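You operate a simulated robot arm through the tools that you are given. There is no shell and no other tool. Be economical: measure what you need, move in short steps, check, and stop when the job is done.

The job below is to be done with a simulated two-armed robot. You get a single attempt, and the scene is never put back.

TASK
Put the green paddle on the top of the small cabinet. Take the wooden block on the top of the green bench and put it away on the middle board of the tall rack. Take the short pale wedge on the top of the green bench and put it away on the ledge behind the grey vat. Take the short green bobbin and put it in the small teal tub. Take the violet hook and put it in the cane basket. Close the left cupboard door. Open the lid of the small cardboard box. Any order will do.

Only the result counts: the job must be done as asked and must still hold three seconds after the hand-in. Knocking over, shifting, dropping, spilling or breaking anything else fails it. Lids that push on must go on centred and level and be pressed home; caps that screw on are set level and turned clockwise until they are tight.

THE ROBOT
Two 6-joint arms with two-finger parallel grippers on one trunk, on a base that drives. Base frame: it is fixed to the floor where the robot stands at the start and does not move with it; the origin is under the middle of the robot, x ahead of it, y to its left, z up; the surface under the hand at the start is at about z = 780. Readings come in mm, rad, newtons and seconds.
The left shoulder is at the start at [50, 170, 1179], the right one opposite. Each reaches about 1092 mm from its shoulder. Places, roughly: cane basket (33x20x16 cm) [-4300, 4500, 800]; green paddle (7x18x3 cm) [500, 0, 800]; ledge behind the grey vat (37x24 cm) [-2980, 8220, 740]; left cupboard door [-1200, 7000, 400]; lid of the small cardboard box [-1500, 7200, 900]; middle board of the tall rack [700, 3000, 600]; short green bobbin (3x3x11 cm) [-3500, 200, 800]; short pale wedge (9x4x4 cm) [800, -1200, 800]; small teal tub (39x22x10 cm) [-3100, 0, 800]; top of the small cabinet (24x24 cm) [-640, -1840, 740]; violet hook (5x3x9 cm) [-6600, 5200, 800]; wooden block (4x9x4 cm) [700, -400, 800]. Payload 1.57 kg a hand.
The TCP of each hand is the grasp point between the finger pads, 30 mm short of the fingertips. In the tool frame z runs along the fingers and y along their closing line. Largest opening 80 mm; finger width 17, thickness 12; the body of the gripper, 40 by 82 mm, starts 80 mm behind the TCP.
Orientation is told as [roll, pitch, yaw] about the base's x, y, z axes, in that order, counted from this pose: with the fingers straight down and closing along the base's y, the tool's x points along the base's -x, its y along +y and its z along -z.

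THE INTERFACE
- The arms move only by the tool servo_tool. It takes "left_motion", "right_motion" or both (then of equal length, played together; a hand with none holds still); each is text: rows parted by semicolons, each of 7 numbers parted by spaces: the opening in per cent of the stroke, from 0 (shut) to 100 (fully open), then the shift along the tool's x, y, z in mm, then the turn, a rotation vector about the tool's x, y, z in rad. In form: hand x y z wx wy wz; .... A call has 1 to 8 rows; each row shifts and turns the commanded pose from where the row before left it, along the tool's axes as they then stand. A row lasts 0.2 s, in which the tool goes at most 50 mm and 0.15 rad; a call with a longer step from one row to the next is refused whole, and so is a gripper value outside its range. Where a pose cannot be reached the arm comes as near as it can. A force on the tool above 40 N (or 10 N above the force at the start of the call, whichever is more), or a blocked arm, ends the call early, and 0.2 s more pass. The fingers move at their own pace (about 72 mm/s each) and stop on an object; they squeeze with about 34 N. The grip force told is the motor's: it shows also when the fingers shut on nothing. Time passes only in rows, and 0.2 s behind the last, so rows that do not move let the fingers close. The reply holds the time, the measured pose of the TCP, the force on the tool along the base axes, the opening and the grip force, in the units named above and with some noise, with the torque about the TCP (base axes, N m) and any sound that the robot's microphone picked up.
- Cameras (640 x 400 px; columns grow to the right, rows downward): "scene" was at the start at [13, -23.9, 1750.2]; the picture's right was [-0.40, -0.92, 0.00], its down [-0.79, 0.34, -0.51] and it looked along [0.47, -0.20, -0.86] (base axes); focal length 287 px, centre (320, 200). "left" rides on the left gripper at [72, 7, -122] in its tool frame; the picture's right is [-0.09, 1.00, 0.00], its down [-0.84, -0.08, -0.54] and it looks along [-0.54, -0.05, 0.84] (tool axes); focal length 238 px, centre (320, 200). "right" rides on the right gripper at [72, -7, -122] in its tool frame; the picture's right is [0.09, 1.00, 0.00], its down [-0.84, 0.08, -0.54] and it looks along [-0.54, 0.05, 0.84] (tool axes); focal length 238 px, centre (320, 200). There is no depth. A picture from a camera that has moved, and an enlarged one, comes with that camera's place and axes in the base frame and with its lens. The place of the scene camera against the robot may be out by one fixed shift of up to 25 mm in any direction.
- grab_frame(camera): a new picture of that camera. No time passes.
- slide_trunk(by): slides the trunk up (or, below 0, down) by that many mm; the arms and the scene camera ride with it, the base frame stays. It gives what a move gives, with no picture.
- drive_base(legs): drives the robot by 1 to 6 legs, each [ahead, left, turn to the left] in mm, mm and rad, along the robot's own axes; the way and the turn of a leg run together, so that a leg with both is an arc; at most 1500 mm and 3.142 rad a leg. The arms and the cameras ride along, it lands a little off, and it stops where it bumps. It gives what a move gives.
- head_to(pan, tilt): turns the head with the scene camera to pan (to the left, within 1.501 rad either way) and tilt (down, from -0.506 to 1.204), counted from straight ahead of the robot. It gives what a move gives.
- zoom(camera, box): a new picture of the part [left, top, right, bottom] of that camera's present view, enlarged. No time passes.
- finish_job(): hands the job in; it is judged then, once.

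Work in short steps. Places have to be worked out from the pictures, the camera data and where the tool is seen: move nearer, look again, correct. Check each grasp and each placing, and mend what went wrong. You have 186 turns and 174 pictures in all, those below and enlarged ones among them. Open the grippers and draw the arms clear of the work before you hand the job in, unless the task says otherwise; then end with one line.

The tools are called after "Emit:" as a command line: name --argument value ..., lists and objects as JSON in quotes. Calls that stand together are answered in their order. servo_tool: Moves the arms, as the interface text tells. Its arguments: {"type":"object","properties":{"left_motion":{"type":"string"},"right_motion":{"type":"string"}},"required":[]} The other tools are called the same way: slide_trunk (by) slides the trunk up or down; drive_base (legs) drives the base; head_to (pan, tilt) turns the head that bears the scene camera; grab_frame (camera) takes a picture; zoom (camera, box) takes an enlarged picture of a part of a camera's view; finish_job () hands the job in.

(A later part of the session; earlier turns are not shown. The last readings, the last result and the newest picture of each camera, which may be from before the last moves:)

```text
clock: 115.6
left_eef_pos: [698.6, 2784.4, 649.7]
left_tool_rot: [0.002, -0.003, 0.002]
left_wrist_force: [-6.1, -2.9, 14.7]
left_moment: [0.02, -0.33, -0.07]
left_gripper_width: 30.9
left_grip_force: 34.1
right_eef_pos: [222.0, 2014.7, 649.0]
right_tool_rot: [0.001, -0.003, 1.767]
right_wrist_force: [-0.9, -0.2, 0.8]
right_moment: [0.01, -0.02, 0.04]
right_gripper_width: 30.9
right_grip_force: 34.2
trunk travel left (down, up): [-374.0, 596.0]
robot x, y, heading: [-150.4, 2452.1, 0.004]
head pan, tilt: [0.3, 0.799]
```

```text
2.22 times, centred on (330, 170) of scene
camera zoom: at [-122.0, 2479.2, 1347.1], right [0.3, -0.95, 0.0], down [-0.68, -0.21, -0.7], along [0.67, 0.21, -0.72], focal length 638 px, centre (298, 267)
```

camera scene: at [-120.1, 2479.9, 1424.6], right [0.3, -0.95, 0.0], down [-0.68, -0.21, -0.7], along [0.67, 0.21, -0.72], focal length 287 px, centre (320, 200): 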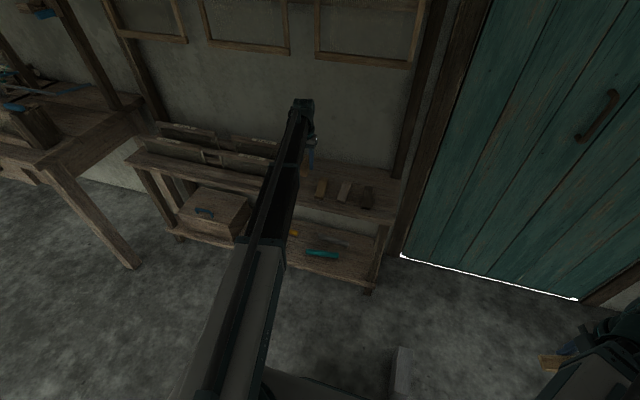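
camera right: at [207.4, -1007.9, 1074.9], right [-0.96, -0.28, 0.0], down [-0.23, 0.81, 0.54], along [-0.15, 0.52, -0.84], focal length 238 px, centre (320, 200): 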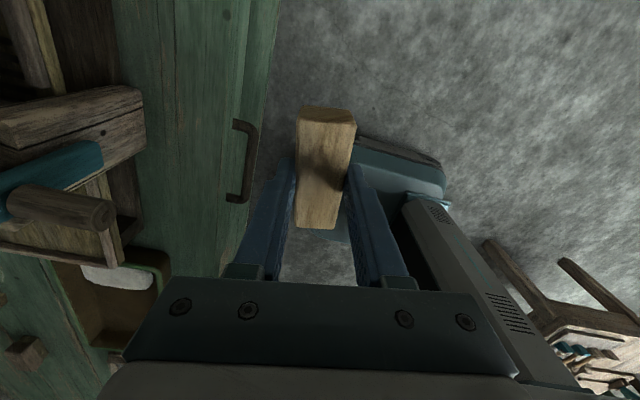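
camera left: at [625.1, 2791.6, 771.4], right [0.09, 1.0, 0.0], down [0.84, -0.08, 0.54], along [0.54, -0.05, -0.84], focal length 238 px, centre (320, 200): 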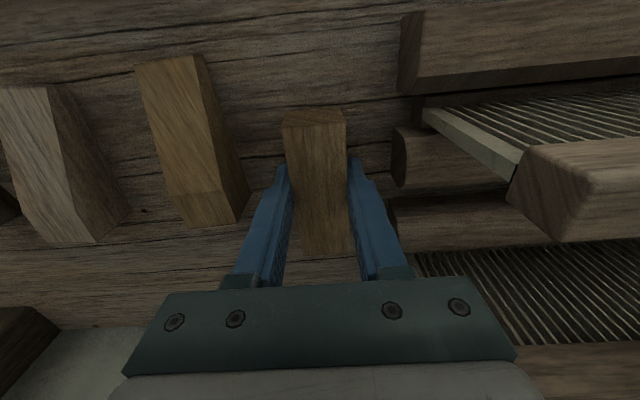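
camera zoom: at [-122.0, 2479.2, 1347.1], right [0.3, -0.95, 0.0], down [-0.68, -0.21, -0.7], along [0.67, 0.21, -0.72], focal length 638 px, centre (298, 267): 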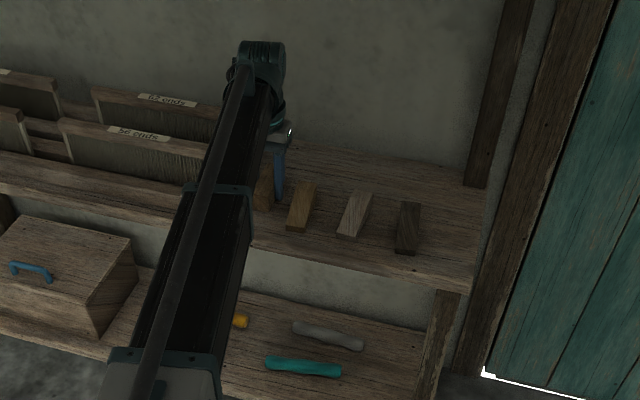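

The block sits on the board between its neighbours. I open the fingers just enough and rise straight up.

Emit:
servo_tool --left_motion "48 0 0 0 0 0 0;52 0 0 0 0 0 0;52 0 0 0 0 0 0"

Emit:
slide_trunk --by 120

Emit:
grab_frame --camera "left"

```text
clock: 116.4
left_eef_pos: [698.4, 2786.3, 650.0]
left_tool_rot: [0.003, -0.004, 0.004]
left_wrist_force: [-7.1, 4.4, 8.7]
left_moment: [-0.09, 0.31, -0.26]
left_gripper_width: 37.1
left_grip_force: 0.1
right_eef_pos: [222.1, 2015.3, 648.5]
right_tool_rot: [0.0, -0.002, 1.765]
right_wrist_force: [0.0, 0.8, -0.3]
right_moment: [0.0, 0.02, 0.0]
right_gripper_width: 30.9
right_grip_force: 33.6
trunk travel left (down, up): [-374.0, 596.0]
robot x, y, heading: [-149.2, 2451.0, 0.001]
head pan, tilt: [0.3, 0.799]
```

```text
clock: 117.9
left_eef_pos: [699.5, 2784.6, 768.4]
left_tool_rot: [0.0, -0.005, 0.002]
left_wrist_force: [0.5, 0.6, 0.3]
left_moment: [-0.01, 0.03, 0.01]
left_gripper_width: 41.8
left_grip_force: 0.0
right_eef_pos: [224.1, 2014.6, 769.4]
right_tool_rot: [0.001, -0.001, 1.766]
right_wrist_force: [0.1, 0.9, -0.6]
right_moment: [0.02, 0.0, 0.01]
right_gripper_width: 30.7
right_grip_force: 34.1
trunk travel left (down, up): [-494.0, 476.0]
robot x, y, heading: [-151.4, 2452.0, -0.0]
head pan, tilt: [0.3, 0.799]
```

```text
117 pictures are left
camera left: at [626.5, 2792.2, 890.3], right [0.09, 1.0, 0.0], down [0.84, -0.08, 0.54], along [0.54, -0.05, -0.84], focal length 238 px, centre (320, 200)
```

left: 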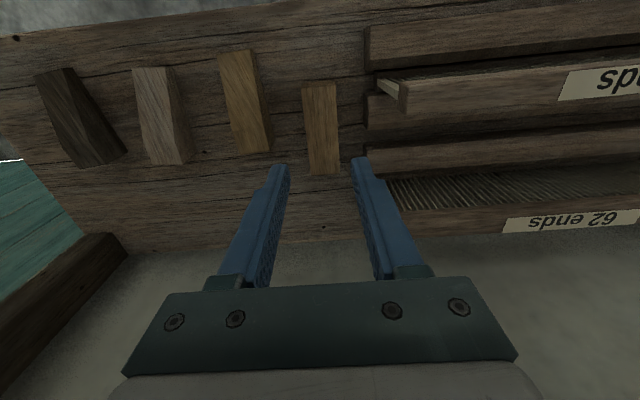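

The block stands neatly in its row. I raise, retract the left arm, back off and turn to face +y, then look down the room.

Emit:
slide_trunk --by 190

Emit:
servo_tool --left_motion "50 46 0 0 0 0 0;50 46 0 0 0 0 0;50 46 0 0 0 0 0;50 46 0 0 0 0 0;50 46 0 0 0 0 0;50 46 0 0 0 0 0;50 46 0 0 0 0 0"

Emit:
drive_base --legs '[[-350, 0, 0], [0, 0, 1.571], [1500, 0, 0]]'

Emit:
head_to --pan 0.0 --tilt 0.3

Emit:
grab_frame --camera "scene"

```text
clock: 120.0
left_eef_pos: [699.0, 2784.4, 959.2]
left_tool_rot: [-0.001, -0.003, 0.003]
left_wrist_force: [1.1, 0.1, -0.7]
left_moment: [-0.02, 0.01, 0.0]
left_gripper_width: 41.4
left_grip_force: 0.0
right_eef_pos: [223.3, 2014.5, 959.5]
right_tool_rot: [0.002, -0.001, 1.766]
right_wrist_force: [-0.4, 0.8, -0.3]
right_moment: [0.01, 0.0, 0.02]
right_gripper_width: 30.7
right_grip_force: 34.1
trunk travel left (down, up): [-684.0, 286.0]
robot x, y, heading: [-145.9, 2451.9, 0.003]
head pan, tilt: [0.3, 0.799]
```

```text
clock: 121.6
left_eef_pos: [376.6, 2785.7, 958.7]
left_tool_rot: [0.0, -0.003, 0.002]
left_wrist_force: [-0.2, -0.1, -0.1]
left_moment: [0.03, 0.01, -0.02]
left_gripper_width: 40.0
left_grip_force: 0.1
right_eef_pos: [222.6, 2016.0, 960.2]
right_tool_rot: [0.001, -0.001, 1.767]
right_wrist_force: [0.6, -0.9, -0.8]
right_moment: [0.0, -0.02, 0.0]
right_gripper_width: 31.0
right_grip_force: 34.1
trunk travel left (down, up): [-684.0, 286.0]
robot x, y, heading: [-145.6, 2455.2, 0.001]
head pan, tilt: [0.3, 0.799]
```

```text
clock: 134.5
left_eef_pos: [-798.9, 4438.8, 959.1]
left_tool_rot: [0.0, -0.002, 1.562]
left_wrist_force: [-0.4, 0.1, 0.0]
left_moment: [-0.04, 0.0, 0.0]
left_gripper_width: 39.9
left_grip_force: 0.0
right_eef_pos: [-28.2, 4275.2, 958.3]
right_tool_rot: [0.001, -0.001, -2.958]
right_wrist_force: [0.2, 0.3, -0.2]
right_moment: [0.03, 0.0, -0.02]
right_gripper_width: 30.7
right_grip_force: 34.0
trunk travel left (down, up): [-684.0, 286.0]
robot x, y, heading: [-470.1, 3911.1, 1.561]
head pan, tilt: [0.3, 0.799]
```

```text
clock: 135.4
left_eef_pos: [-798.9, 4439.3, 959.0]
left_tool_rot: [-0.001, -0.004, 1.563]
left_wrist_force: [0.0, 0.4, -0.8]
left_moment: [0.0, 0.0, 0.03]
left_gripper_width: 40.0
left_grip_force: 0.1
right_eef_pos: [-28.4, 4275.5, 958.0]
right_tool_rot: [0.001, -0.001, -2.958]
right_wrist_force: [0.4, 0.3, -0.3]
right_moment: [0.0, 0.0, 0.03]
right_gripper_width: 30.6
right_grip_force: 34.2
trunk travel left (down, up): [-684.0, 286.0]
robot x, y, heading: [-471.0, 3912.3, 1.562]
head pan, tilt: [0.0, 0.3]
```

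```text
116 pictures are left
camera scene: at [-480.4, 3966.2, 1701.8], right [1.0, -0.01, 0.0], down [0.0, -0.3, -0.95], along [0.01, 0.95, -0.3], focal length 287 px, centre (320, 200)
```

scene: 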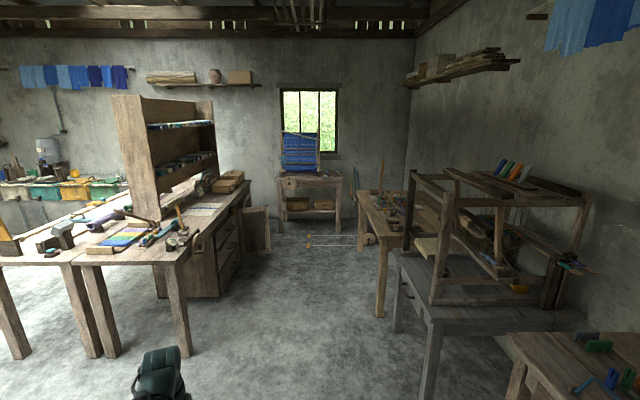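

The open cupboard door shows at (258,230) on the bench to the left, with the cardboard box on top of it. The corridor is free from about x=-1250 to 50, so I drive nearer at X≈-600 and look left.

Emit:
drive_base --legs '[[1000, 70, 0.009], [900, 70, 0]]'

Emit:
head_to --pan 0.6 --tilt 0.6

Emit:
grab_frame --camera "scene"

```text
clock: 144.9
left_eef_pos: [-933.1, 6323.2, 960.3]
left_tool_rot: [0.001, -0.002, 1.576]
left_wrist_force: [-0.4, -0.3, -0.5]
left_moment: [0.01, -0.01, 0.0]
left_gripper_width: 40.0
left_grip_force: 0.1
right_eef_pos: [-162.2, 6168.8, 958.8]
right_tool_rot: [0.002, -0.003, -2.943]
right_wrist_force: [-0.5, 0.9, -1.5]
right_moment: [0.03, 0.02, -0.03]
right_gripper_width: 30.6
right_grip_force: 33.5
trunk travel left (down, up): [-684.0, 286.0]
robot x, y, heading: [-600.5, 5794.4, 1.574]
head pan, tilt: [0.0, 0.3]
```

```text
clock: 145.9
left_eef_pos: [-933.9, 6322.0, 959.1]
left_tool_rot: [0.0, -0.003, 1.575]
left_wrist_force: [-0.2, -0.1, -0.4]
left_moment: [-0.01, -0.01, -0.01]
left_gripper_width: 39.9
left_grip_force: 0.1
right_eef_pos: [-160.7, 6169.7, 959.6]
right_tool_rot: [0.003, -0.002, -2.945]
right_wrist_force: [0.2, -0.3, -0.1]
right_moment: [0.02, 0.0, -0.01]
right_gripper_width: 30.8
right_grip_force: 33.6
trunk travel left (down, up): [-684.0, 286.0]
robot x, y, heading: [-600.5, 5796.5, 1.576]
head pan, tilt: [0.6, 0.6]
```

```text
115 pictures are left
camera scene: at [-658.2, 5833.7, 1674.4], right [0.82, 0.57, 0.0], down [0.32, -0.46, -0.83], along [-0.47, 0.68, -0.56], focal length 287 px, centre (320, 200)
```

scene: 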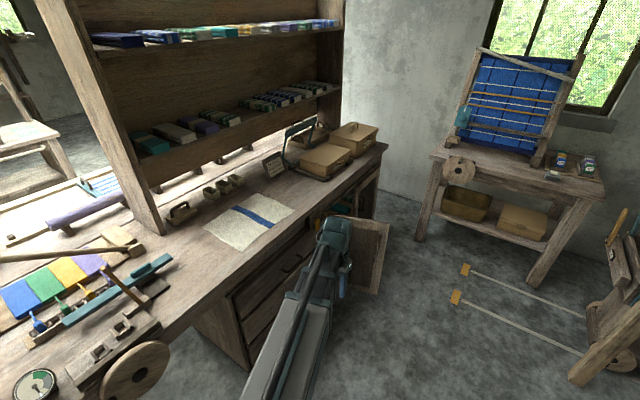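

Boxes stand at the far end of the bench and the cupboard door is open below. I zoom on them.

Emit:
zoom --camera "scene" --box '[250, 100, 410, 210]'

Emit:
zoom --camera "scene" --box '[220, 140, 420, 340]'

```text
3.64 times, centred on (330, 155) of scene
camera zoom: at [-658.2, 5833.7, 1674.4], right [0.82, 0.57, 0.0], down [0.32, -0.46, -0.83], along [-0.47, 0.68, -0.56], focal length 1044 px, centre (284, 364)
```

zoom: 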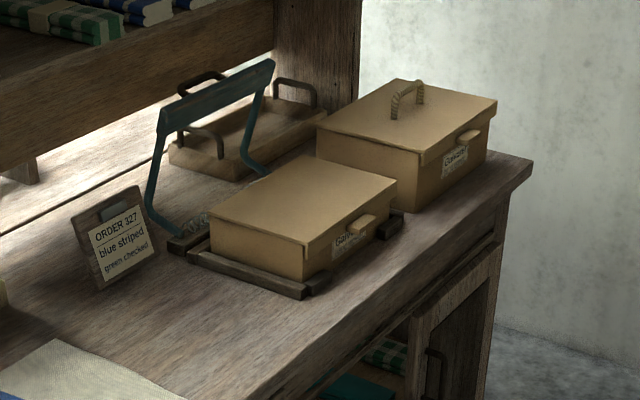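

```text
2.00 times, centred on (320, 240) of scene
camera zoom: at [-658.2, 5833.7, 1674.4], right [0.82, 0.57, 0.0], down [0.32, -0.46, -0.83], along [-0.47, 0.68, -0.56], focal length 574 px, centre (320, 120)
```

zoom: 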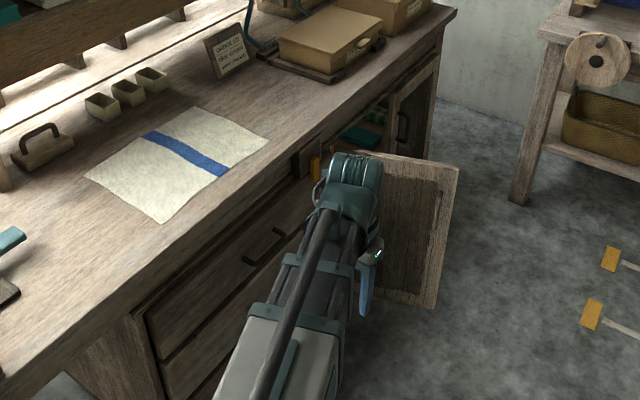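

The target is the front box (lid tab on its +x face, near [-1440,7200,890]). The left door is hinged near (-1320,6942) with its free edge at about (-1033,7050), z 100..700, so I must push its outer face round toward +y. I drive in front of it and turn to face -x.

Emit:
drive_base --legs '[[1150, 0, 0], [0, 0, 1.566]]'

Emit:
head_to --pan 0.0 --tilt 0.8

Emit:
grab_frame --camera "scene"

```text
clock: 155.5
left_eef_pos: [-1144.3, 6620.4, 959.4]
left_tool_rot: [-0.001, -0.003, -3.138]
left_wrist_force: [-0.1, 0.0, 0.4]
left_moment: [0.01, 0.0, -0.03]
left_gripper_width: 39.9
left_grip_force: 0.0
right_eef_pos: [-991.1, 7393.5, 958.6]
right_tool_rot: [0.001, -0.001, -1.373]
right_wrist_force: [-0.7, 0.0, -0.4]
right_moment: [0.02, 0.01, 0.03]
right_gripper_width: 30.8
right_grip_force: 33.9
trunk travel left (down, up): [-684.0, 286.0]
robot x, y, heading: [-617.3, 6953.2, -3.137]
head pan, tilt: [0.6, 0.6]
```

```text
clock: 156.5
left_eef_pos: [-1142.7, 6621.9, 959.3]
left_tool_rot: [0.0, -0.003, -3.136]
left_wrist_force: [0.2, -0.8, 0.3]
left_moment: [0.03, -0.03, -0.01]
left_gripper_width: 40.2
left_grip_force: 0.1
right_eef_pos: [-990.7, 7393.5, 960.0]
right_tool_rot: [0.001, -0.002, -1.373]
right_wrist_force: [0.0, 0.0, -0.2]
right_moment: [0.04, -0.02, -0.03]
right_gripper_width: 30.6
right_grip_force: 34.3
trunk travel left (down, up): [-684.0, 286.0]
robot x, y, heading: [-617.1, 6955.2, -3.14]
head pan, tilt: [0.0, 0.799]
```

```text
112 pictures are left
camera scene: at [-668.9, 6958.2, 1657.6], right [-0.01, 1.0, 0.0], down [0.72, 0.0, -0.7], along [-0.7, 0.0, -0.72], focal length 287 px, centre (320, 200)
```

scene: 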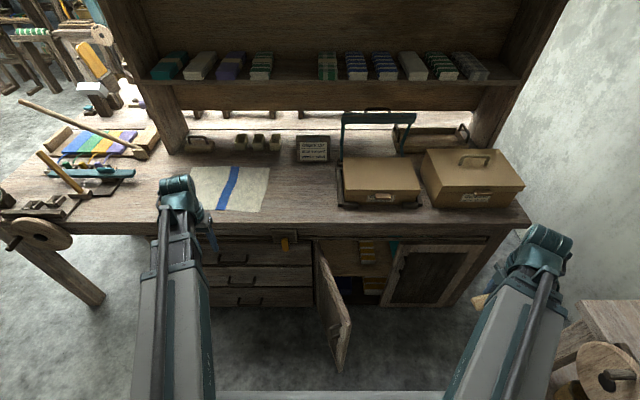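

The view confirms the hinge near (-1346,6966) and the free edge at (-1030,7056). I close the left fingers and lower the trunk to work at door mid-height, beside the door.

Emit:
servo_tool --left_motion "0 0 0 0 0 0 0;0 0 0 0 0 0 0;0 0 0 0 0 0 0"

Emit:
slide_trunk --by -490

Emit:
head_to --pan 0.0 --tilt 0.9

Emit:
grab_frame --camera "scene"

Emit:
grab_frame --camera "left"

```text
clock: 157.3
left_eef_pos: [-1143.2, 6621.5, 958.5]
left_tool_rot: [0.002, -0.003, -3.137]
left_wrist_force: [-0.2, -0.3, 0.1]
left_moment: [0.02, 0.0, 0.01]
left_gripper_width: 0.0
left_grip_force: 21.4
right_eef_pos: [-991.3, 7392.8, 959.1]
right_tool_rot: [0.001, -0.001, -1.374]
right_wrist_force: [0.4, -0.1, -0.3]
right_moment: [-0.02, 0.01, 0.02]
right_gripper_width: 30.5
right_grip_force: 34.5
trunk travel left (down, up): [-684.0, 286.0]
robot x, y, heading: [-619.6, 6958.3, -3.133]
head pan, tilt: [0.0, 0.799]
```

```text
refused: -490 is not a number from -400 to 400
```

```text
clock: 158.0
left_eef_pos: [-1144.3, 6621.7, 959.1]
left_tool_rot: [0.0, -0.004, -3.138]
left_wrist_force: [0.2, -0.5, -0.2]
left_moment: [-0.02, 0.02, -0.02]
left_gripper_width: 0.2
left_grip_force: 21.3
right_eef_pos: [-991.2, 7392.9, 959.5]
right_tool_rot: [0.001, -0.001, -1.372]
right_wrist_force: [0.4, -0.7, -0.3]
right_moment: [0.0, -0.02, 0.01]
right_gripper_width: 30.7
right_grip_force: 33.9
trunk travel left (down, up): [-684.0, 286.0]
robot x, y, heading: [-621.7, 6956.9, -3.133]
head pan, tilt: [0.0, 0.901]
```

```text
111 pictures are left
camera scene: at [-663.8, 6958.3, 1649.6], right [0.0, 1.0, 0.0], down [0.78, 0.0, -0.62], along [-0.62, 0.0, -0.78], focal length 287 px, centre (320, 200)
```

scene: 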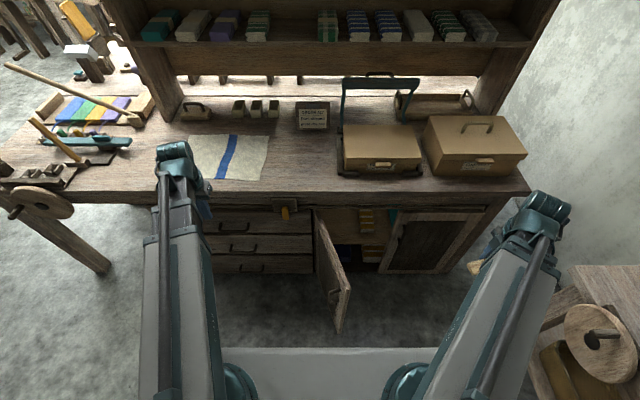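

```text
110 pictures are left
camera left: at [-1071.5, 6616.0, 1080.5], right [-0.09, -1.0, 0.0], down [-0.84, 0.07, 0.54], along [-0.54, 0.05, -0.84], focal length 238 px, centre (320, 200)
```

left: 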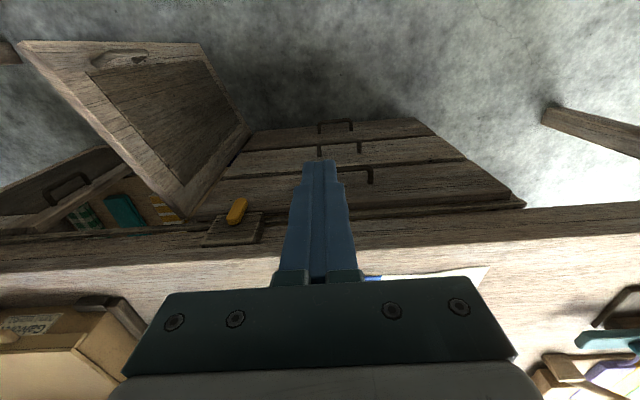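

The trunk step is limited to 400 mm, so I lower in two steps.

Emit:
slide_trunk --by -400

Emit:
slide_trunk --by -70

Emit:
servo_tool --left_motion "0 0 -45 0 0 0 0;0 0 -45 0 0 0 0;0 2 -45 0 0 0 0;0 2 -45 0 0 0 0;0 2 -45 0 0 0 0;0 2 -45 0 0 0 0;0 2 -45 0 0 0 0;0 2 -20 0 0 0 0"

Emit:
grab_frame --camera "scene"

Emit:
grab_frame --camera "left"

```text
clock: 161.8
left_eef_pos: [-1143.4, 6622.1, 559.8]
left_tool_rot: [0.0, -0.005, -3.136]
left_wrist_force: [0.3, 0.1, -0.7]
left_moment: [0.01, 0.0, 0.0]
left_gripper_width: 0.0
left_grip_force: 21.3
right_eef_pos: [-991.7, 7393.5, 558.2]
right_tool_rot: [0.003, -0.001, -1.374]
right_wrist_force: [-0.1, -0.4, -0.6]
right_moment: [-0.03, 0.03, 0.01]
right_gripper_width: 30.9
right_grip_force: 33.3
trunk travel left (down, up): [-284.0, 686.0]
robot x, y, heading: [-620.7, 6954.2, -3.139]
head pan, tilt: [0.0, 0.901]
```

```text
clock: 162.9
left_eef_pos: [-1143.5, 6622.2, 489.4]
left_tool_rot: [0.001, -0.003, -3.136]
left_wrist_force: [-0.4, -0.3, 0.7]
left_moment: [0.04, 0.01, -0.02]
left_gripper_width: 0.0
left_grip_force: 21.6
right_eef_pos: [-989.7, 7393.5, 489.2]
right_tool_rot: [0.003, -0.002, -1.374]
right_wrist_force: [-0.1, 0.6, 0.4]
right_moment: [-0.01, 0.01, -0.01]
right_gripper_width: 30.7
right_grip_force: 34.4
trunk travel left (down, up): [-214.0, 756.0]
robot x, y, heading: [-616.8, 6953.9, -3.139]
head pan, tilt: [0.0, 0.901]
```

```text
clock: 164.7
left_eef_pos: [-1131.7, 6956.3, 489.1]
left_tool_rot: [0.0, -0.003, -3.136]
left_wrist_force: [-0.1, -0.1, 0.4]
left_moment: [0.03, 0.01, 0.02]
left_gripper_width: 0.1
left_grip_force: 20.6
right_eef_pos: [-990.9, 7393.1, 488.9]
right_tool_rot: [0.001, -0.001, -1.372]
right_wrist_force: [-0.1, 0.3, -1.3]
right_moment: [0.02, 0.01, -0.01]
right_gripper_width: 30.7
right_grip_force: 34.3
trunk travel left (down, up): [-214.0, 756.0]
robot x, y, heading: [-618.6, 6958.6, -3.139]
head pan, tilt: [0.0, 0.901]
```

```text
109 pictures are left
camera scene: at [-663.7, 6958.2, 1179.6], right [0.0, 1.0, 0.0], down [0.78, 0.0, -0.62], along [-0.62, 0.0, -0.78], focal length 287 px, centre (320, 200)
```

scene: 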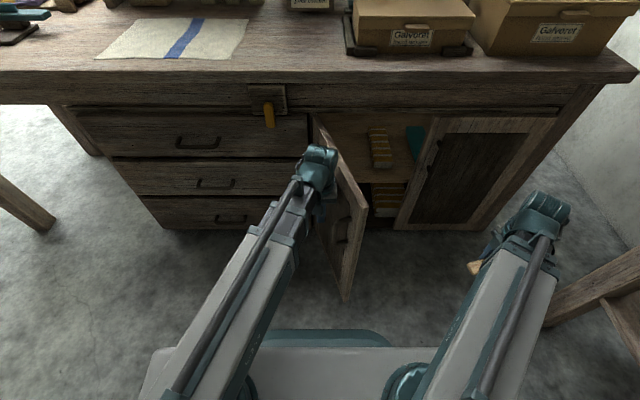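

```text
108 pictures are left
camera left: at [-1060.5, 6950.3, 610.4], right [-0.09, -1.0, 0.0], down [-0.84, 0.07, 0.54], along [-0.54, 0.05, -0.84], focal length 238 px, centre (320, 200)
```

left: 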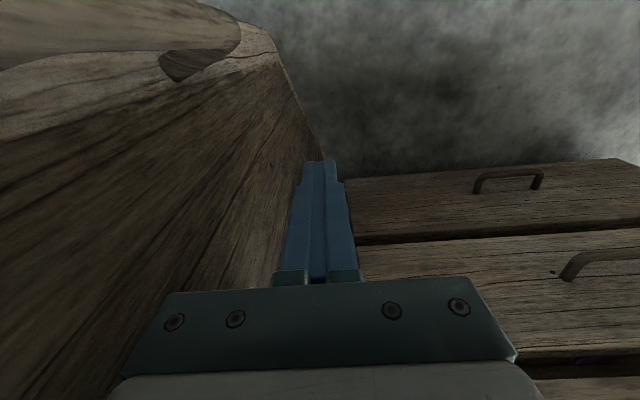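

The hand is beside the door, with the door handle well clear of the fingers. I push the door round along its arc.

Emit:
servo_tool --left_motion "0 8 -33 0 0 0 0;0 -6 -26 0 0 0 0;0 -6 -26 0 0 0 0;0 -15 -28 0 0 0 0;0 -14 -28 0 0 0 0;0 -22 -22 0 0 0 0;0 -21 -21 0 0 0 0"

Emit:
grab_frame --camera "scene"

```text
clock: 166.3
left_eef_pos: [-1209.7, 7139.6, 490.0]
left_tool_rot: [0.0, -0.005, -3.137]
left_wrist_force: [0.1, 0.1, -0.3]
left_moment: [-0.01, 0.02, 0.0]
left_gripper_width: 0.1
left_grip_force: 21.6
right_eef_pos: [-989.3, 7392.0, 489.5]
right_tool_rot: [0.002, -0.001, -1.373]
right_wrist_force: [-0.3, 0.2, -1.3]
right_moment: [0.01, 0.0, -0.02]
right_gripper_width: 30.6
right_grip_force: 34.2
trunk travel left (down, up): [-214.0, 756.0]
robot x, y, heading: [-618.7, 6955.2, -3.133]
head pan, tilt: [0.0, 0.901]
```

```text
107 pictures are left
camera scene: at [-663.7, 6958.2, 1179.6], right [0.0, 1.0, 0.0], down [0.78, 0.0, -0.62], along [-0.62, 0.0, -0.78], focal length 287 px, centre (320, 200)
```

scene: 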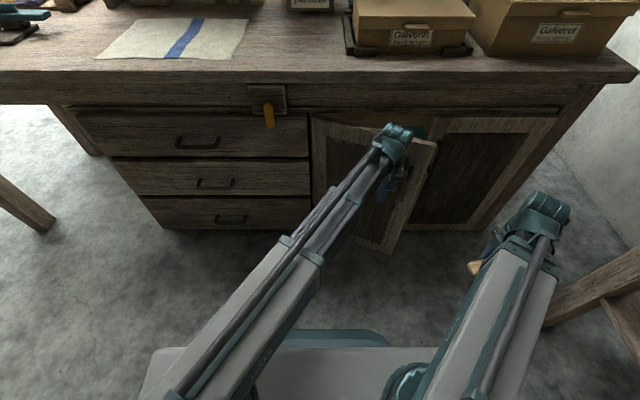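

The door swings well, about two-thirds closed. I keep pushing toward -x until it seats.

Emit:
servo_tool --left_motion "0 -27 -15 0 0 0 0;0 -26 -15 0 0 0 0;0 -20 -6 0 0 0 0;0 -15 -3 0 0 0 0;0 -12 0 0 0 0 0;0 -10 0 0 0 0 0;0 -8 0 0 0 0 0"

Emit:
grab_frame --camera "scene"

```text
clock: 167.8
left_eef_pos: [-1312.3, 7179.0, 489.0]
left_tool_rot: [0.002, 0.007, -3.14]
left_wrist_force: [3.5, -0.1, -0.1]
left_moment: [0.07, 0.43, 0.04]
left_gripper_width: 0.3
left_grip_force: 20.8
right_eef_pos: [-989.6, 7391.9, 488.5]
right_tool_rot: [0.001, -0.002, -1.373]
right_wrist_force: [-0.9, -0.1, -0.1]
right_moment: [-0.01, 0.03, -0.01]
right_gripper_width: 31.0
right_grip_force: 33.7
trunk travel left (down, up): [-214.0, 756.0]
robot x, y, heading: [-621.6, 6954.9, -3.14]
head pan, tilt: [0.0, 0.901]
stopped in row 7 (left hand): the force on the tool passed its limit at 49 N (the readings are from after the stop); the commanded pose is now the measured one
```

```text
106 pictures are left
camera scene: at [-663.0, 6958.2, 1179.7], right [0.0, 1.0, 0.0], down [0.78, 0.0, -0.62], along [-0.62, 0.0, -0.78], focal length 287 px, centre (320, 200)
```

scene: 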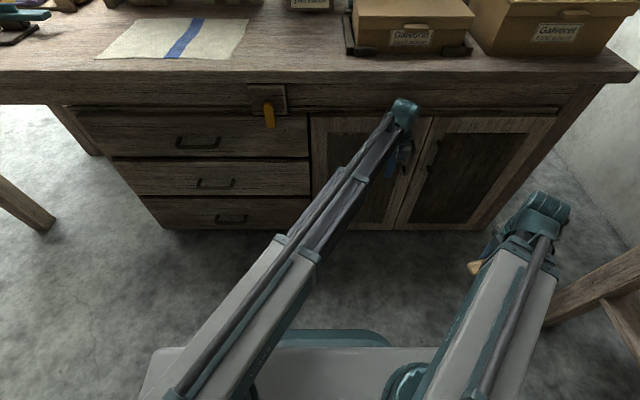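

The push ended with a stop at 49 N, and the door looks flush with its neighbour. I draw the hand back and check that it stays shut.

Emit:
servo_tool --left_motion "0 30 0 0 0 0 0;0 45 10 0 0 0 0;0 45 20 0 0 0 0;0 45 20 0 0 0 0"

Emit:
zoom --camera "scene" --box '[240, 60, 560, 260]'

```text
clock: 168.8
left_eef_pos: [-1151.0, 7129.6, 488.4]
left_tool_rot: [0.001, 0.005, -3.14]
left_wrist_force: [0.4, -0.3, -1.0]
left_moment: [0.01, 0.01, -0.01]
left_gripper_width: 0.0
left_grip_force: 21.6
right_eef_pos: [-989.2, 7393.0, 488.9]
right_tool_rot: [0.001, -0.002, -1.374]
right_wrist_force: [0.4, -1.0, -0.5]
right_moment: [-0.03, -0.02, -0.01]
right_gripper_width: 30.7
right_grip_force: 33.9
trunk travel left (down, up): [-214.0, 756.0]
robot x, y, heading: [-620.6, 6953.7, -3.139]
head pan, tilt: [0.0, 0.901]
```

```text
2.00 times, centred on (400, 160) of scene
camera zoom: at [-663.5, 6958.3, 1179.6], right [0.0, 1.0, 0.0], down [0.78, 0.0, -0.62], along [-0.62, 0.0, -0.78], focal length 574 px, centre (160, 280)
```

zoom: 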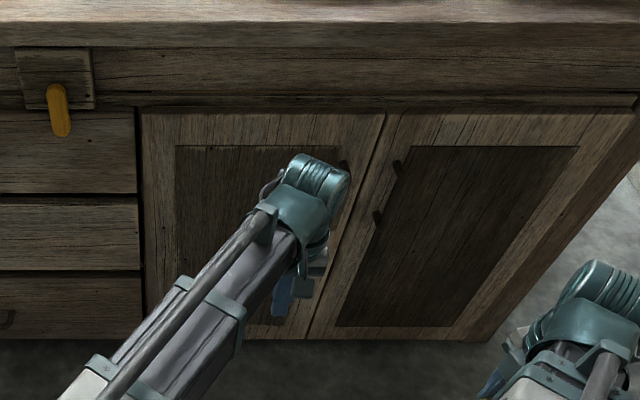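

The door is closed and stays. Next the lid: I raise the trunk, drive 150 mm nearer, and look at the box with the scene camera.

Emit:
slide_trunk --by 400

Emit:
slide_trunk --by 150

Emit:
drive_base --legs '[[150, 0, 0]]'

Emit:
head_to --pan -0.25 --tilt 0.9

Emit:
zoom --camera "scene" --box '[180, 60, 460, 260]'

Emit:
grab_frame --camera "left"

```text
clock: 172.6
left_eef_pos: [-1150.6, 7130.7, 890.0]
left_tool_rot: [0.003, 0.005, -3.139]
left_wrist_force: [-0.4, -0.1, -0.5]
left_moment: [0.03, 0.0, -0.03]
left_gripper_width: 0.0
left_grip_force: 21.5
right_eef_pos: [-989.9, 7392.8, 888.2]
right_tool_rot: [0.001, -0.001, -1.371]
right_wrist_force: [-0.1, -0.1, -0.5]
right_moment: [0.0, 0.02, 0.0]
right_gripper_width: 30.6
right_grip_force: 33.5
trunk travel left (down, up): [-614.0, 356.0]
robot x, y, heading: [-618.9, 6953.4, -3.145]
head pan, tilt: [0.0, 0.901]
```

```text
clock: 174.4
left_eef_pos: [-1151.2, 7130.9, 1039.8]
left_tool_rot: [0.003, 0.005, -3.14]
left_wrist_force: [0.4, 0.0, 0.5]
left_moment: [0.01, 0.0, -0.03]
left_gripper_width: 0.1
left_grip_force: 21.1
right_eef_pos: [-990.8, 7391.7, 1039.5]
right_tool_rot: [0.001, -0.001, -1.374]
right_wrist_force: [-0.5, -0.8, 0.5]
right_moment: [-0.01, -0.01, -0.01]
right_gripper_width: 30.8
right_grip_force: 33.8
trunk travel left (down, up): [-764.0, 206.0]
robot x, y, heading: [-617.6, 6954.7, -3.141]
head pan, tilt: [0.0, 0.901]
```

```text
clock: 175.7
left_eef_pos: [-1300.5, 7129.7, 1038.5]
left_tool_rot: [0.002, 0.008, -3.138]
left_wrist_force: [-0.4, 0.2, -0.4]
left_moment: [-0.01, -0.02, 0.0]
left_gripper_width: 0.2
left_grip_force: 21.6
right_eef_pos: [-1139.3, 7393.1, 1039.5]
right_tool_rot: [0.002, -0.003, -1.373]
right_wrist_force: [-0.7, -0.3, -0.2]
right_moment: [-0.01, -0.03, 0.03]
right_gripper_width: 30.6
right_grip_force: 33.8
trunk travel left (down, up): [-764.0, 206.0]
robot x, y, heading: [-768.6, 6955.9, -3.136]
head pan, tilt: [0.0, 0.901]
```

```text
clock: 176.5
left_eef_pos: [-1299.6, 7131.1, 1039.3]
left_tool_rot: [0.003, 0.005, -3.14]
left_wrist_force: [-0.6, 0.1, -1.4]
left_moment: [0.02, -0.03, 0.01]
left_gripper_width: 0.0
left_grip_force: 21.6
right_eef_pos: [-1139.5, 7392.8, 1039.5]
right_tool_rot: [0.003, -0.002, -1.374]
right_wrist_force: [0.7, -0.3, -0.5]
right_moment: [0.02, 0.03, -0.01]
right_gripper_width: 30.7
right_grip_force: 33.6
trunk travel left (down, up): [-764.0, 206.0]
robot x, y, heading: [-765.6, 6957.2, -3.138]
head pan, tilt: [-0.25, 0.901]
```

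```text
2.00 times, centred on (320, 160) of scene
camera zoom: at [-810.5, 6976.3, 1729.6], right [0.24, 0.97, 0.0], down [0.76, -0.19, -0.62], along [-0.6, 0.15, -0.78], focal length 574 px, centre (320, 280)
```

zoom: 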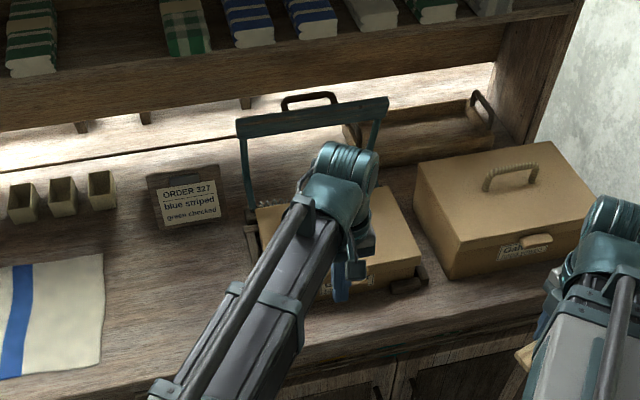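

```text
103 pictures are left
camera left: at [-1229.2, 7124.3, 1161.0], right [-0.09, -1.0, 0.0], down [-0.84, 0.08, 0.54], along [-0.54, 0.05, -0.84], focal length 238 px, centre (320, 200)
```

left: 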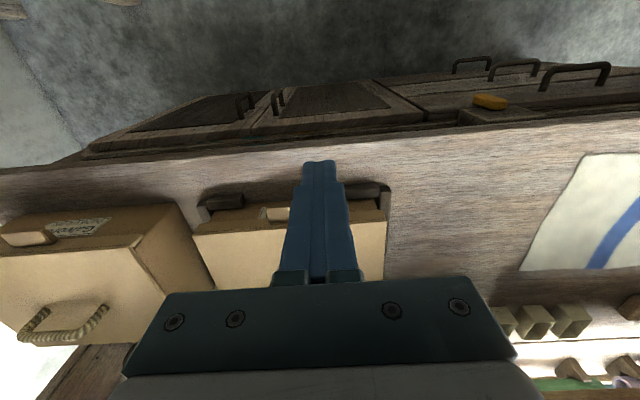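

The tab is at about (-1435,7205,885). A horizontal finger under the tab would lift the lid best, so I test here whether the wrist can pitch the fingers forward.

Emit:
servo_tool --left_motion "0 0 0 0 0 -0.15 0;0 0 0 0 0 -0.15 0;0 0 0 0 0 -0.15 0;0 0 0 0 0 -0.15 0"

```text
clock: 177.5
left_eef_pos: [-1299.2, 7129.2, 1076.6]
left_tool_rot: [0.002, -0.598, -3.138]
left_wrist_force: [0.2, 1.4, -0.2]
left_moment: [0.02, 0.0, -0.03]
left_gripper_width: 0.0
left_grip_force: 21.0
left hand out of reach, approached as far as the arm can: row 2, 3, 4
right_eef_pos: [-1138.9, 7392.1, 1039.5]
right_tool_rot: [0.003, -0.002, -1.374]
right_wrist_force: [0.2, -0.8, -0.2]
right_moment: [-0.01, 0.01, -0.01]
right_gripper_width: 31.1
right_grip_force: 33.9
trunk travel left (down, up): [-764.0, 206.0]
robot x, y, heading: [-767.3, 6954.8, -3.139]
head pan, tilt: [-0.25, 0.901]
```

Pitching works (wrist axis about 216 mm behind the TCP), but then the camera would hang below and meet the bench edge. I spin the hand half a turn about its finger axis so the camera comes out on top.

Emit:
servo_tool --left_motion "0 0 0 0 0 0 0.149;0 0 0 0 0 0 0.149;0 0 0 0 0 0 0.149;0 0 0 0 0 0 0.149;0 0 0 0 0 0 0.149;0 0 0 0 0 0 0.149;0 0 0 0 0 0 0.149;0 0 0 0 0 0 0.149"

Emit:
servo_tool --left_motion "0 0 0 0 0 0 0.149;0 0 0 0 0 0 0.149;0 0 0 0 0 0 0.149;0 0 0 0 0 0 0.149;0 0 0 0 0 0 0.149;0 0 0 0 0 0 0.149;0 0 0 0 0 0 0.149;0 0 0 0 0 0 0.149"

Emit:
servo_tool --left_motion "0 0 0 0 0 0 0.149;0 0 0 0 0 0 0.149;0 0 0 0 0 0 0.149;0 0 0 0 0 0 0.149;0 0 0 0 0 0 0.149;0 0 0 0 0 0 0.0126"

Emit:
grab_frame --camera "left"

```text
clock: 179.3
left_eef_pos: [-1301.2, 7129.6, 1077.2]
left_tool_rot: [0.562, -0.204, 1.888]
left_wrist_force: [0.7, 0.3, -0.9]
left_moment: [0.01, -0.01, -0.02]
left_gripper_width: 0.0
left_grip_force: 21.2
right_eef_pos: [-1139.7, 7393.4, 1040.3]
right_tool_rot: [0.003, -0.002, -1.374]
right_wrist_force: [0.3, 0.8, 0.1]
right_moment: [0.02, 0.02, 0.01]
right_gripper_width: 30.6
right_grip_force: 34.4
trunk travel left (down, up): [-764.0, 206.0]
robot x, y, heading: [-765.4, 6954.5, -3.141]
head pan, tilt: [-0.25, 0.901]
```

```text
clock: 181.1
left_eef_pos: [-1299.7, 7129.5, 1076.9]
left_tool_rot: [0.432, 0.423, 0.851]
left_wrist_force: [0.6, -0.5, -0.4]
left_moment: [0.01, 0.0, -0.01]
left_gripper_width: 0.0
left_grip_force: 21.7
right_eef_pos: [-1139.1, 7391.1, 1039.5]
right_tool_rot: [0.002, -0.001, -1.372]
right_wrist_force: [-0.4, -0.4, 0.2]
right_moment: [0.0, 0.01, -0.01]
right_gripper_width: 30.7
right_grip_force: 34.0
trunk travel left (down, up): [-764.0, 206.0]
robot x, y, heading: [-766.7, 6953.7, -3.136]
head pan, tilt: [-0.25, 0.901]
```

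```text
clock: 182.5
left_eef_pos: [-1300.7, 7129.9, 1078.0]
left_tool_rot: [-0.006, 0.592, -0.003]
left_wrist_force: [0.4, -0.2, 0.4]
left_moment: [0.01, -0.01, -0.02]
left_gripper_width: 0.2
left_grip_force: 21.2
right_eef_pos: [-1139.6, 7391.0, 1039.4]
right_tool_rot: [0.002, -0.001, -1.372]
right_wrist_force: [-0.2, -0.3, -0.3]
right_moment: [-0.01, -0.02, 0.0]
right_gripper_width: 30.7
right_grip_force: 34.1
trunk travel left (down, up): [-764.0, 206.0]
robot x, y, heading: [-767.1, 6956.5, -3.144]
head pan, tilt: [-0.25, 0.901]
```

```text
102 pictures are left
camera left: at [-1291.7, 7137.8, 1217.7], right [0.08, 1.0, -0.06], down [1.0, -0.08, -0.02], along [-0.02, -0.05, -1.0], focal length 238 px, centre (320, 200)
```

left: 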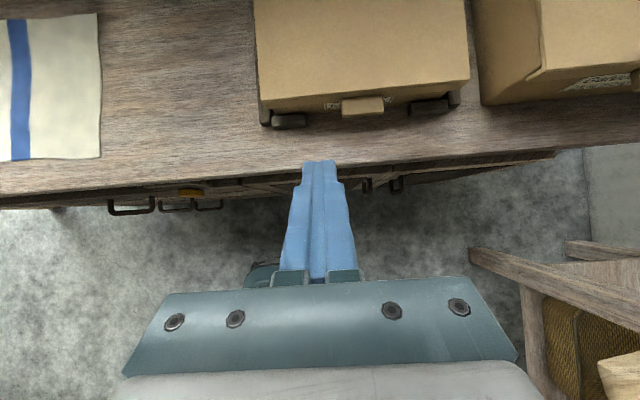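

The camera is now on top and sees the tab at about (-1425,7190). I pitch further to nearly horizontal and lower to just above tab height.

Emit:
servo_tool --left_motion "0 0 0 0 0 0.145 0;0 0 0 0 0 0.145 0;0 0 0 0 0 0.145 0;0 0 0 0 0 0.145 0;0 0 0 0 0 0.145 0;0 0 0 0 0 0.14 0"

Emit:
slide_trunk --by -330

Emit:
grab_frame --camera "left"

Emit:
grab_frame --camera "scene"

```text
clock: 183.9
left_eef_pos: [-1299.7, 7130.9, 1234.0]
left_tool_rot: [-0.015, 1.459, -0.015]
left_wrist_force: [0.0, 0.1, -0.6]
left_moment: [0.01, -0.01, 0.0]
left_gripper_width: 0.0
left_grip_force: 21.5
left hand out of reach, approached as far as the arm can: row 1, 2, 3, 4, 5, 6
right_eef_pos: [-1140.3, 7391.9, 1039.8]
right_tool_rot: [0.001, -0.003, -1.374]
right_wrist_force: [-0.6, 0.2, 0.4]
right_moment: [0.01, 0.02, 0.0]
right_gripper_width: 30.7
right_grip_force: 33.6
trunk travel left (down, up): [-764.0, 206.0]
robot x, y, heading: [-766.9, 6957.1, -3.14]
head pan, tilt: [-0.25, 0.901]
```

```text
clock: 187.2
left_eef_pos: [-1301.0, 7130.2, 902.7]
left_tool_rot: [-0.023, 1.456, -0.025]
left_wrist_force: [0.6, -0.3, 0.2]
left_moment: [-0.03, 0.01, -0.02]
left_gripper_width: 0.0
left_grip_force: 21.1
right_eef_pos: [-1139.9, 7392.2, 709.1]
right_tool_rot: [0.001, -0.002, -1.375]
right_wrist_force: [0.3, 0.8, -0.7]
right_moment: [0.01, 0.01, 0.0]
right_gripper_width: 30.8
right_grip_force: 33.8
trunk travel left (down, up): [-434.0, 536.0]
robot x, y, heading: [-768.8, 6956.6, -3.137]
head pan, tilt: [-0.25, 0.901]
```

```text
101 pictures are left
camera left: at [-1187.8, 7138.0, 989.0], right [0.01, 1.0, -0.09], down [0.63, -0.08, -0.77], along [-0.77, -0.05, -0.63], focal length 238 px, centre (320, 200)
```

left: 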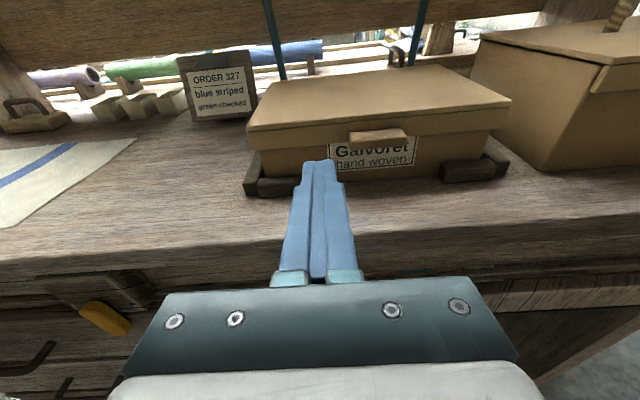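

```text
100 pictures are left
camera scene: at [-810.3, 6976.2, 1399.7], right [0.24, 0.97, 0.0], down [0.76, -0.19, -0.62], along [-0.6, 0.15, -0.78], focal length 287 px, centre (320, 200)
```

scene: 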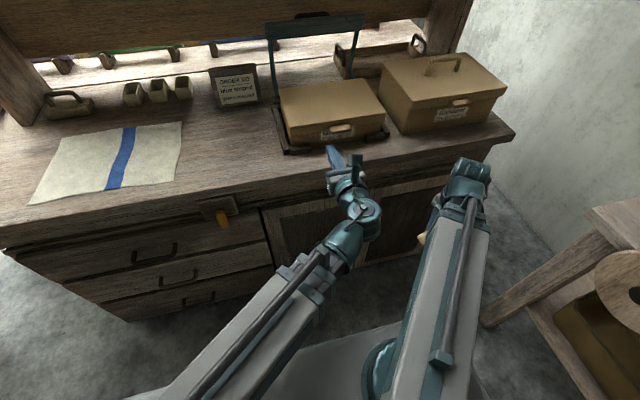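

Tab centre is at about z 876, y 7192, x -1443..-1413. I shift sideways, lower so the fingers pass just under the tab, and advance most of the way.

Emit:
servo_tool --left_motion "0 0 31 0 0 0 0;0 0 31 0 0 0 0;0 0 0 0 0 0 0"

Emit:
slide_trunk --by -46

Emit:
servo_tool --left_motion "0 4 0 35 0 0 0;0 4 0 35 0 0 0;0 0 0 0 0 0 0"

Emit:
grab_frame --camera "left"

Emit:
zoom --camera "scene" --box '[250, 60, 470, 220]'

```text
clock: 187.9
left_eef_pos: [-1298.9, 7190.2, 904.1]
left_tool_rot: [-0.03, 1.459, -0.027]
left_wrist_force: [-0.3, -0.1, -0.7]
left_moment: [0.05, 0.02, 0.0]
left_gripper_width: 0.0
left_grip_force: 21.6
right_eef_pos: [-1139.1, 7392.4, 708.1]
right_tool_rot: [0.001, -0.002, -1.373]
right_wrist_force: [-0.7, 0.1, -0.9]
right_moment: [0.0, 0.01, -0.03]
right_gripper_width: 30.7
right_grip_force: 34.2
trunk travel left (down, up): [-434.0, 536.0]
robot x, y, heading: [-767.9, 6951.5, -3.131]
head pan, tilt: [-0.25, 0.901]
```

```text
clock: 188.8
left_eef_pos: [-1299.7, 7190.9, 858.8]
left_tool_rot: [-0.026, 1.459, -0.023]
left_wrist_force: [0.0, 0.2, -0.1]
left_moment: [0.02, 0.01, -0.01]
left_gripper_width: 0.1
left_grip_force: 21.6
right_eef_pos: [-1140.1, 7391.3, 663.6]
right_tool_rot: [0.001, -0.002, -1.372]
right_wrist_force: [0.1, 0.1, -0.9]
right_moment: [-0.01, 0.04, -0.02]
right_gripper_width: 30.7
right_grip_force: 34.4
trunk travel left (down, up): [-388.0, 582.0]
robot x, y, heading: [-769.7, 6957.4, -3.134]
head pan, tilt: [-0.25, 0.901]
```

```text
clock: 189.6
left_eef_pos: [-1369.9, 7191.9, 858.2]
left_tool_rot: [-0.027, 1.459, -0.024]
left_wrist_force: [-0.5, 0.3, -1.0]
left_moment: [0.02, 0.0, 0.03]
left_gripper_width: 0.3
left_grip_force: 21.2
right_eef_pos: [-1139.1, 7392.2, 662.6]
right_tool_rot: [0.0, 0.0, -1.375]
right_wrist_force: [0.0, -0.2, 0.2]
right_moment: [0.02, 0.02, 0.0]
right_gripper_width: 30.8
right_grip_force: 34.1
trunk travel left (down, up): [-388.0, 582.0]
robot x, y, heading: [-766.7, 6952.5, -3.138]
head pan, tilt: [-0.25, 0.901]
```

```text
99 pictures are left
camera left: at [-1257.7, 7199.9, 943.2], right [0.01, 1.0, -0.09], down [0.63, -0.08, -0.77], along [-0.78, -0.05, -0.63], focal length 238 px, centre (320, 200)
```

left: 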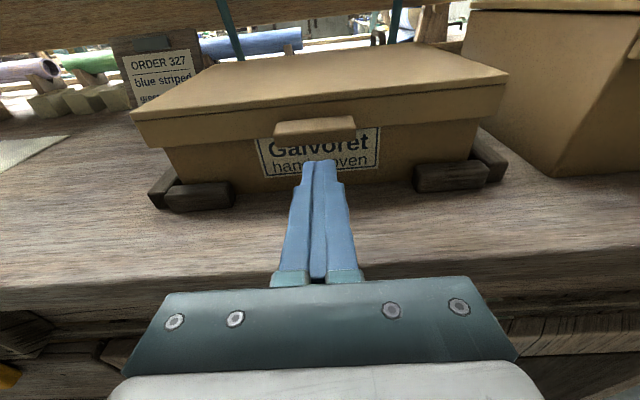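

```text
2.50 times, centred on (360, 140) of scene
camera zoom: at [-810.4, 6976.3, 1353.6], right [0.24, 0.97, 0.0], down [0.76, -0.19, -0.62], along [-0.6, 0.15, -0.78], focal length 718 px, centre (220, 350)
```

zoom: 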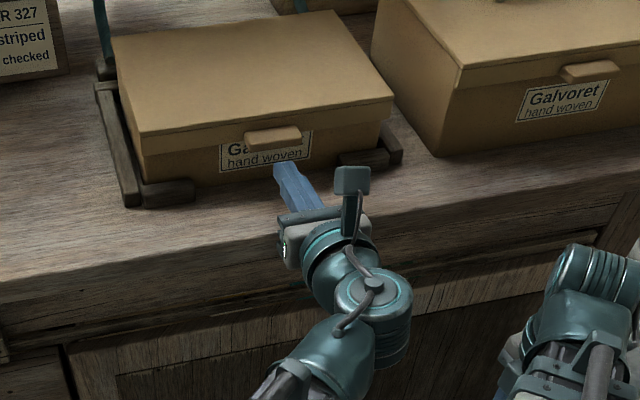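

The fingers point just beneath the tab with about 8 mm to spare. I advance 38 mm and then lift a little to take up the tab.

Emit:
servo_tool --left_motion "0 2.2 0 19 0 0 0;0 2.2 0 19 0 0 0;0 0 0 0 0 0 0"

Emit:
slide_trunk --by 25

Emit:
grab_frame --camera "left"

```text
clock: 190.4
left_eef_pos: [-1408.1, 7191.9, 859.1]
left_tool_rot: [-0.027, 1.458, -0.025]
left_wrist_force: [-1.2, 0.6, -1.0]
left_moment: [-0.04, -0.01, -0.04]
left_gripper_width: 0.0
left_grip_force: 21.5
right_eef_pos: [-1139.4, 7392.6, 663.2]
right_tool_rot: [0.001, -0.002, -1.374]
right_wrist_force: [0.4, 0.7, 0.2]
right_moment: [-0.02, 0.0, 0.01]
right_gripper_width: 30.9
right_grip_force: 34.2
trunk travel left (down, up): [-388.0, 582.0]
robot x, y, heading: [-764.8, 6953.3, -3.144]
head pan, tilt: [-0.25, 0.901]
```

```text
clock: 191.1
left_eef_pos: [-1409.2, 7192.4, 884.0]
left_tool_rot: [-0.026, 1.46, -0.025]
left_wrist_force: [-0.5, 1.4, -0.3]
left_moment: [-0.02, -0.02, 0.0]
left_gripper_width: 0.1
left_grip_force: 21.4
right_eef_pos: [-1138.5, 7392.7, 688.3]
right_tool_rot: [0.004, -0.001, -1.373]
right_wrist_force: [0.0, 1.0, -1.2]
right_moment: [0.01, 0.04, 0.0]
right_gripper_width: 30.9
right_grip_force: 33.8
trunk travel left (down, up): [-413.0, 557.0]
robot x, y, heading: [-766.2, 6957.0, -3.139]
head pan, tilt: [-0.25, 0.901]
```

```text
97 pictures are left
camera left: at [-1296.1, 7199.7, 968.1], right [0.01, 1.0, -0.09], down [0.63, -0.08, -0.77], along [-0.77, -0.05, -0.63], focal length 238 px, centre (320, 200)
```

left: 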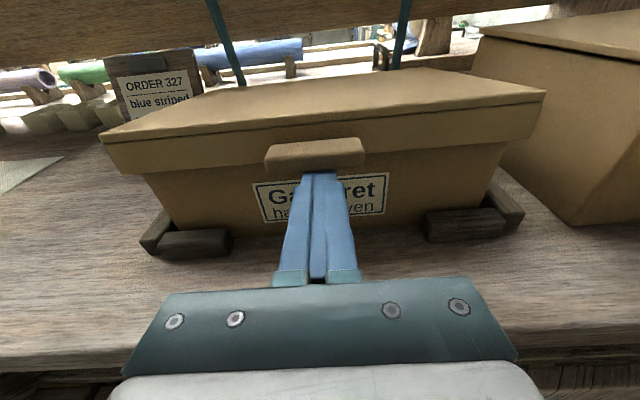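

The tab rests on the fingers. I lift 60 mm and look.

Emit:
slide_trunk --by 60

Emit:
grab_frame --camera "left"

Emit:
zoom --camera "scene" --box '[250, 60, 470, 220]'

```text
clock: 192.1
left_eef_pos: [-1408.5, 7191.5, 943.3]
left_tool_rot: [-0.026, 1.458, -0.025]
left_wrist_force: [-0.5, 1.1, -0.3]
left_moment: [-0.02, -0.01, -0.03]
left_gripper_width: 0.0
left_grip_force: 21.0
right_eef_pos: [-1139.1, 7391.2, 747.3]
right_tool_rot: [0.002, -0.002, -1.373]
right_wrist_force: [0.4, 0.1, -0.7]
right_moment: [-0.03, -0.02, -0.02]
right_gripper_width: 30.8
right_grip_force: 33.7
trunk travel left (down, up): [-473.0, 497.0]
robot x, y, heading: [-767.2, 6959.4, -3.139]
head pan, tilt: [-0.25, 0.901]
```

```text
96 pictures are left
camera left: at [-1296.1, 7199.8, 1028.1], right [0.01, 1.0, -0.09], down [0.63, -0.08, -0.77], along [-0.77, -0.05, -0.63], focal length 238 px, centre (320, 200)
```

left: 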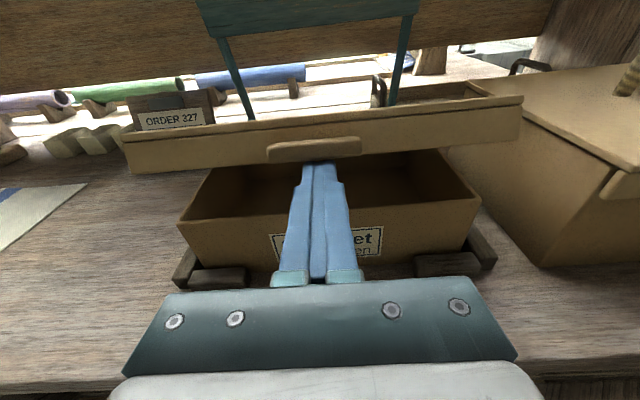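

```text
2.50 times, centred on (360, 140) of scene
camera zoom: at [-810.3, 6976.3, 1438.6], right [0.24, 0.97, 0.0], down [0.76, -0.19, -0.62], along [-0.6, 0.15, -0.78], focal length 718 px, centre (220, 350)
```

zoom: 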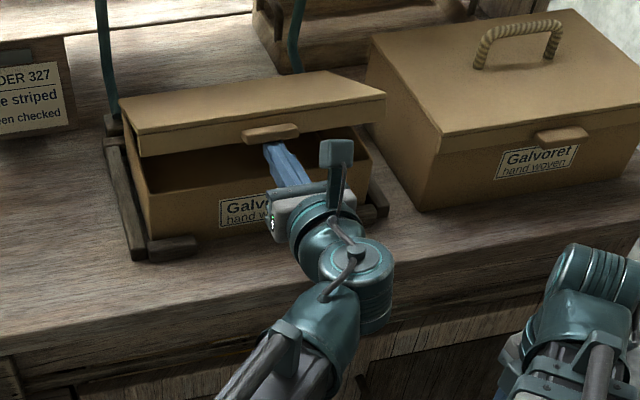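

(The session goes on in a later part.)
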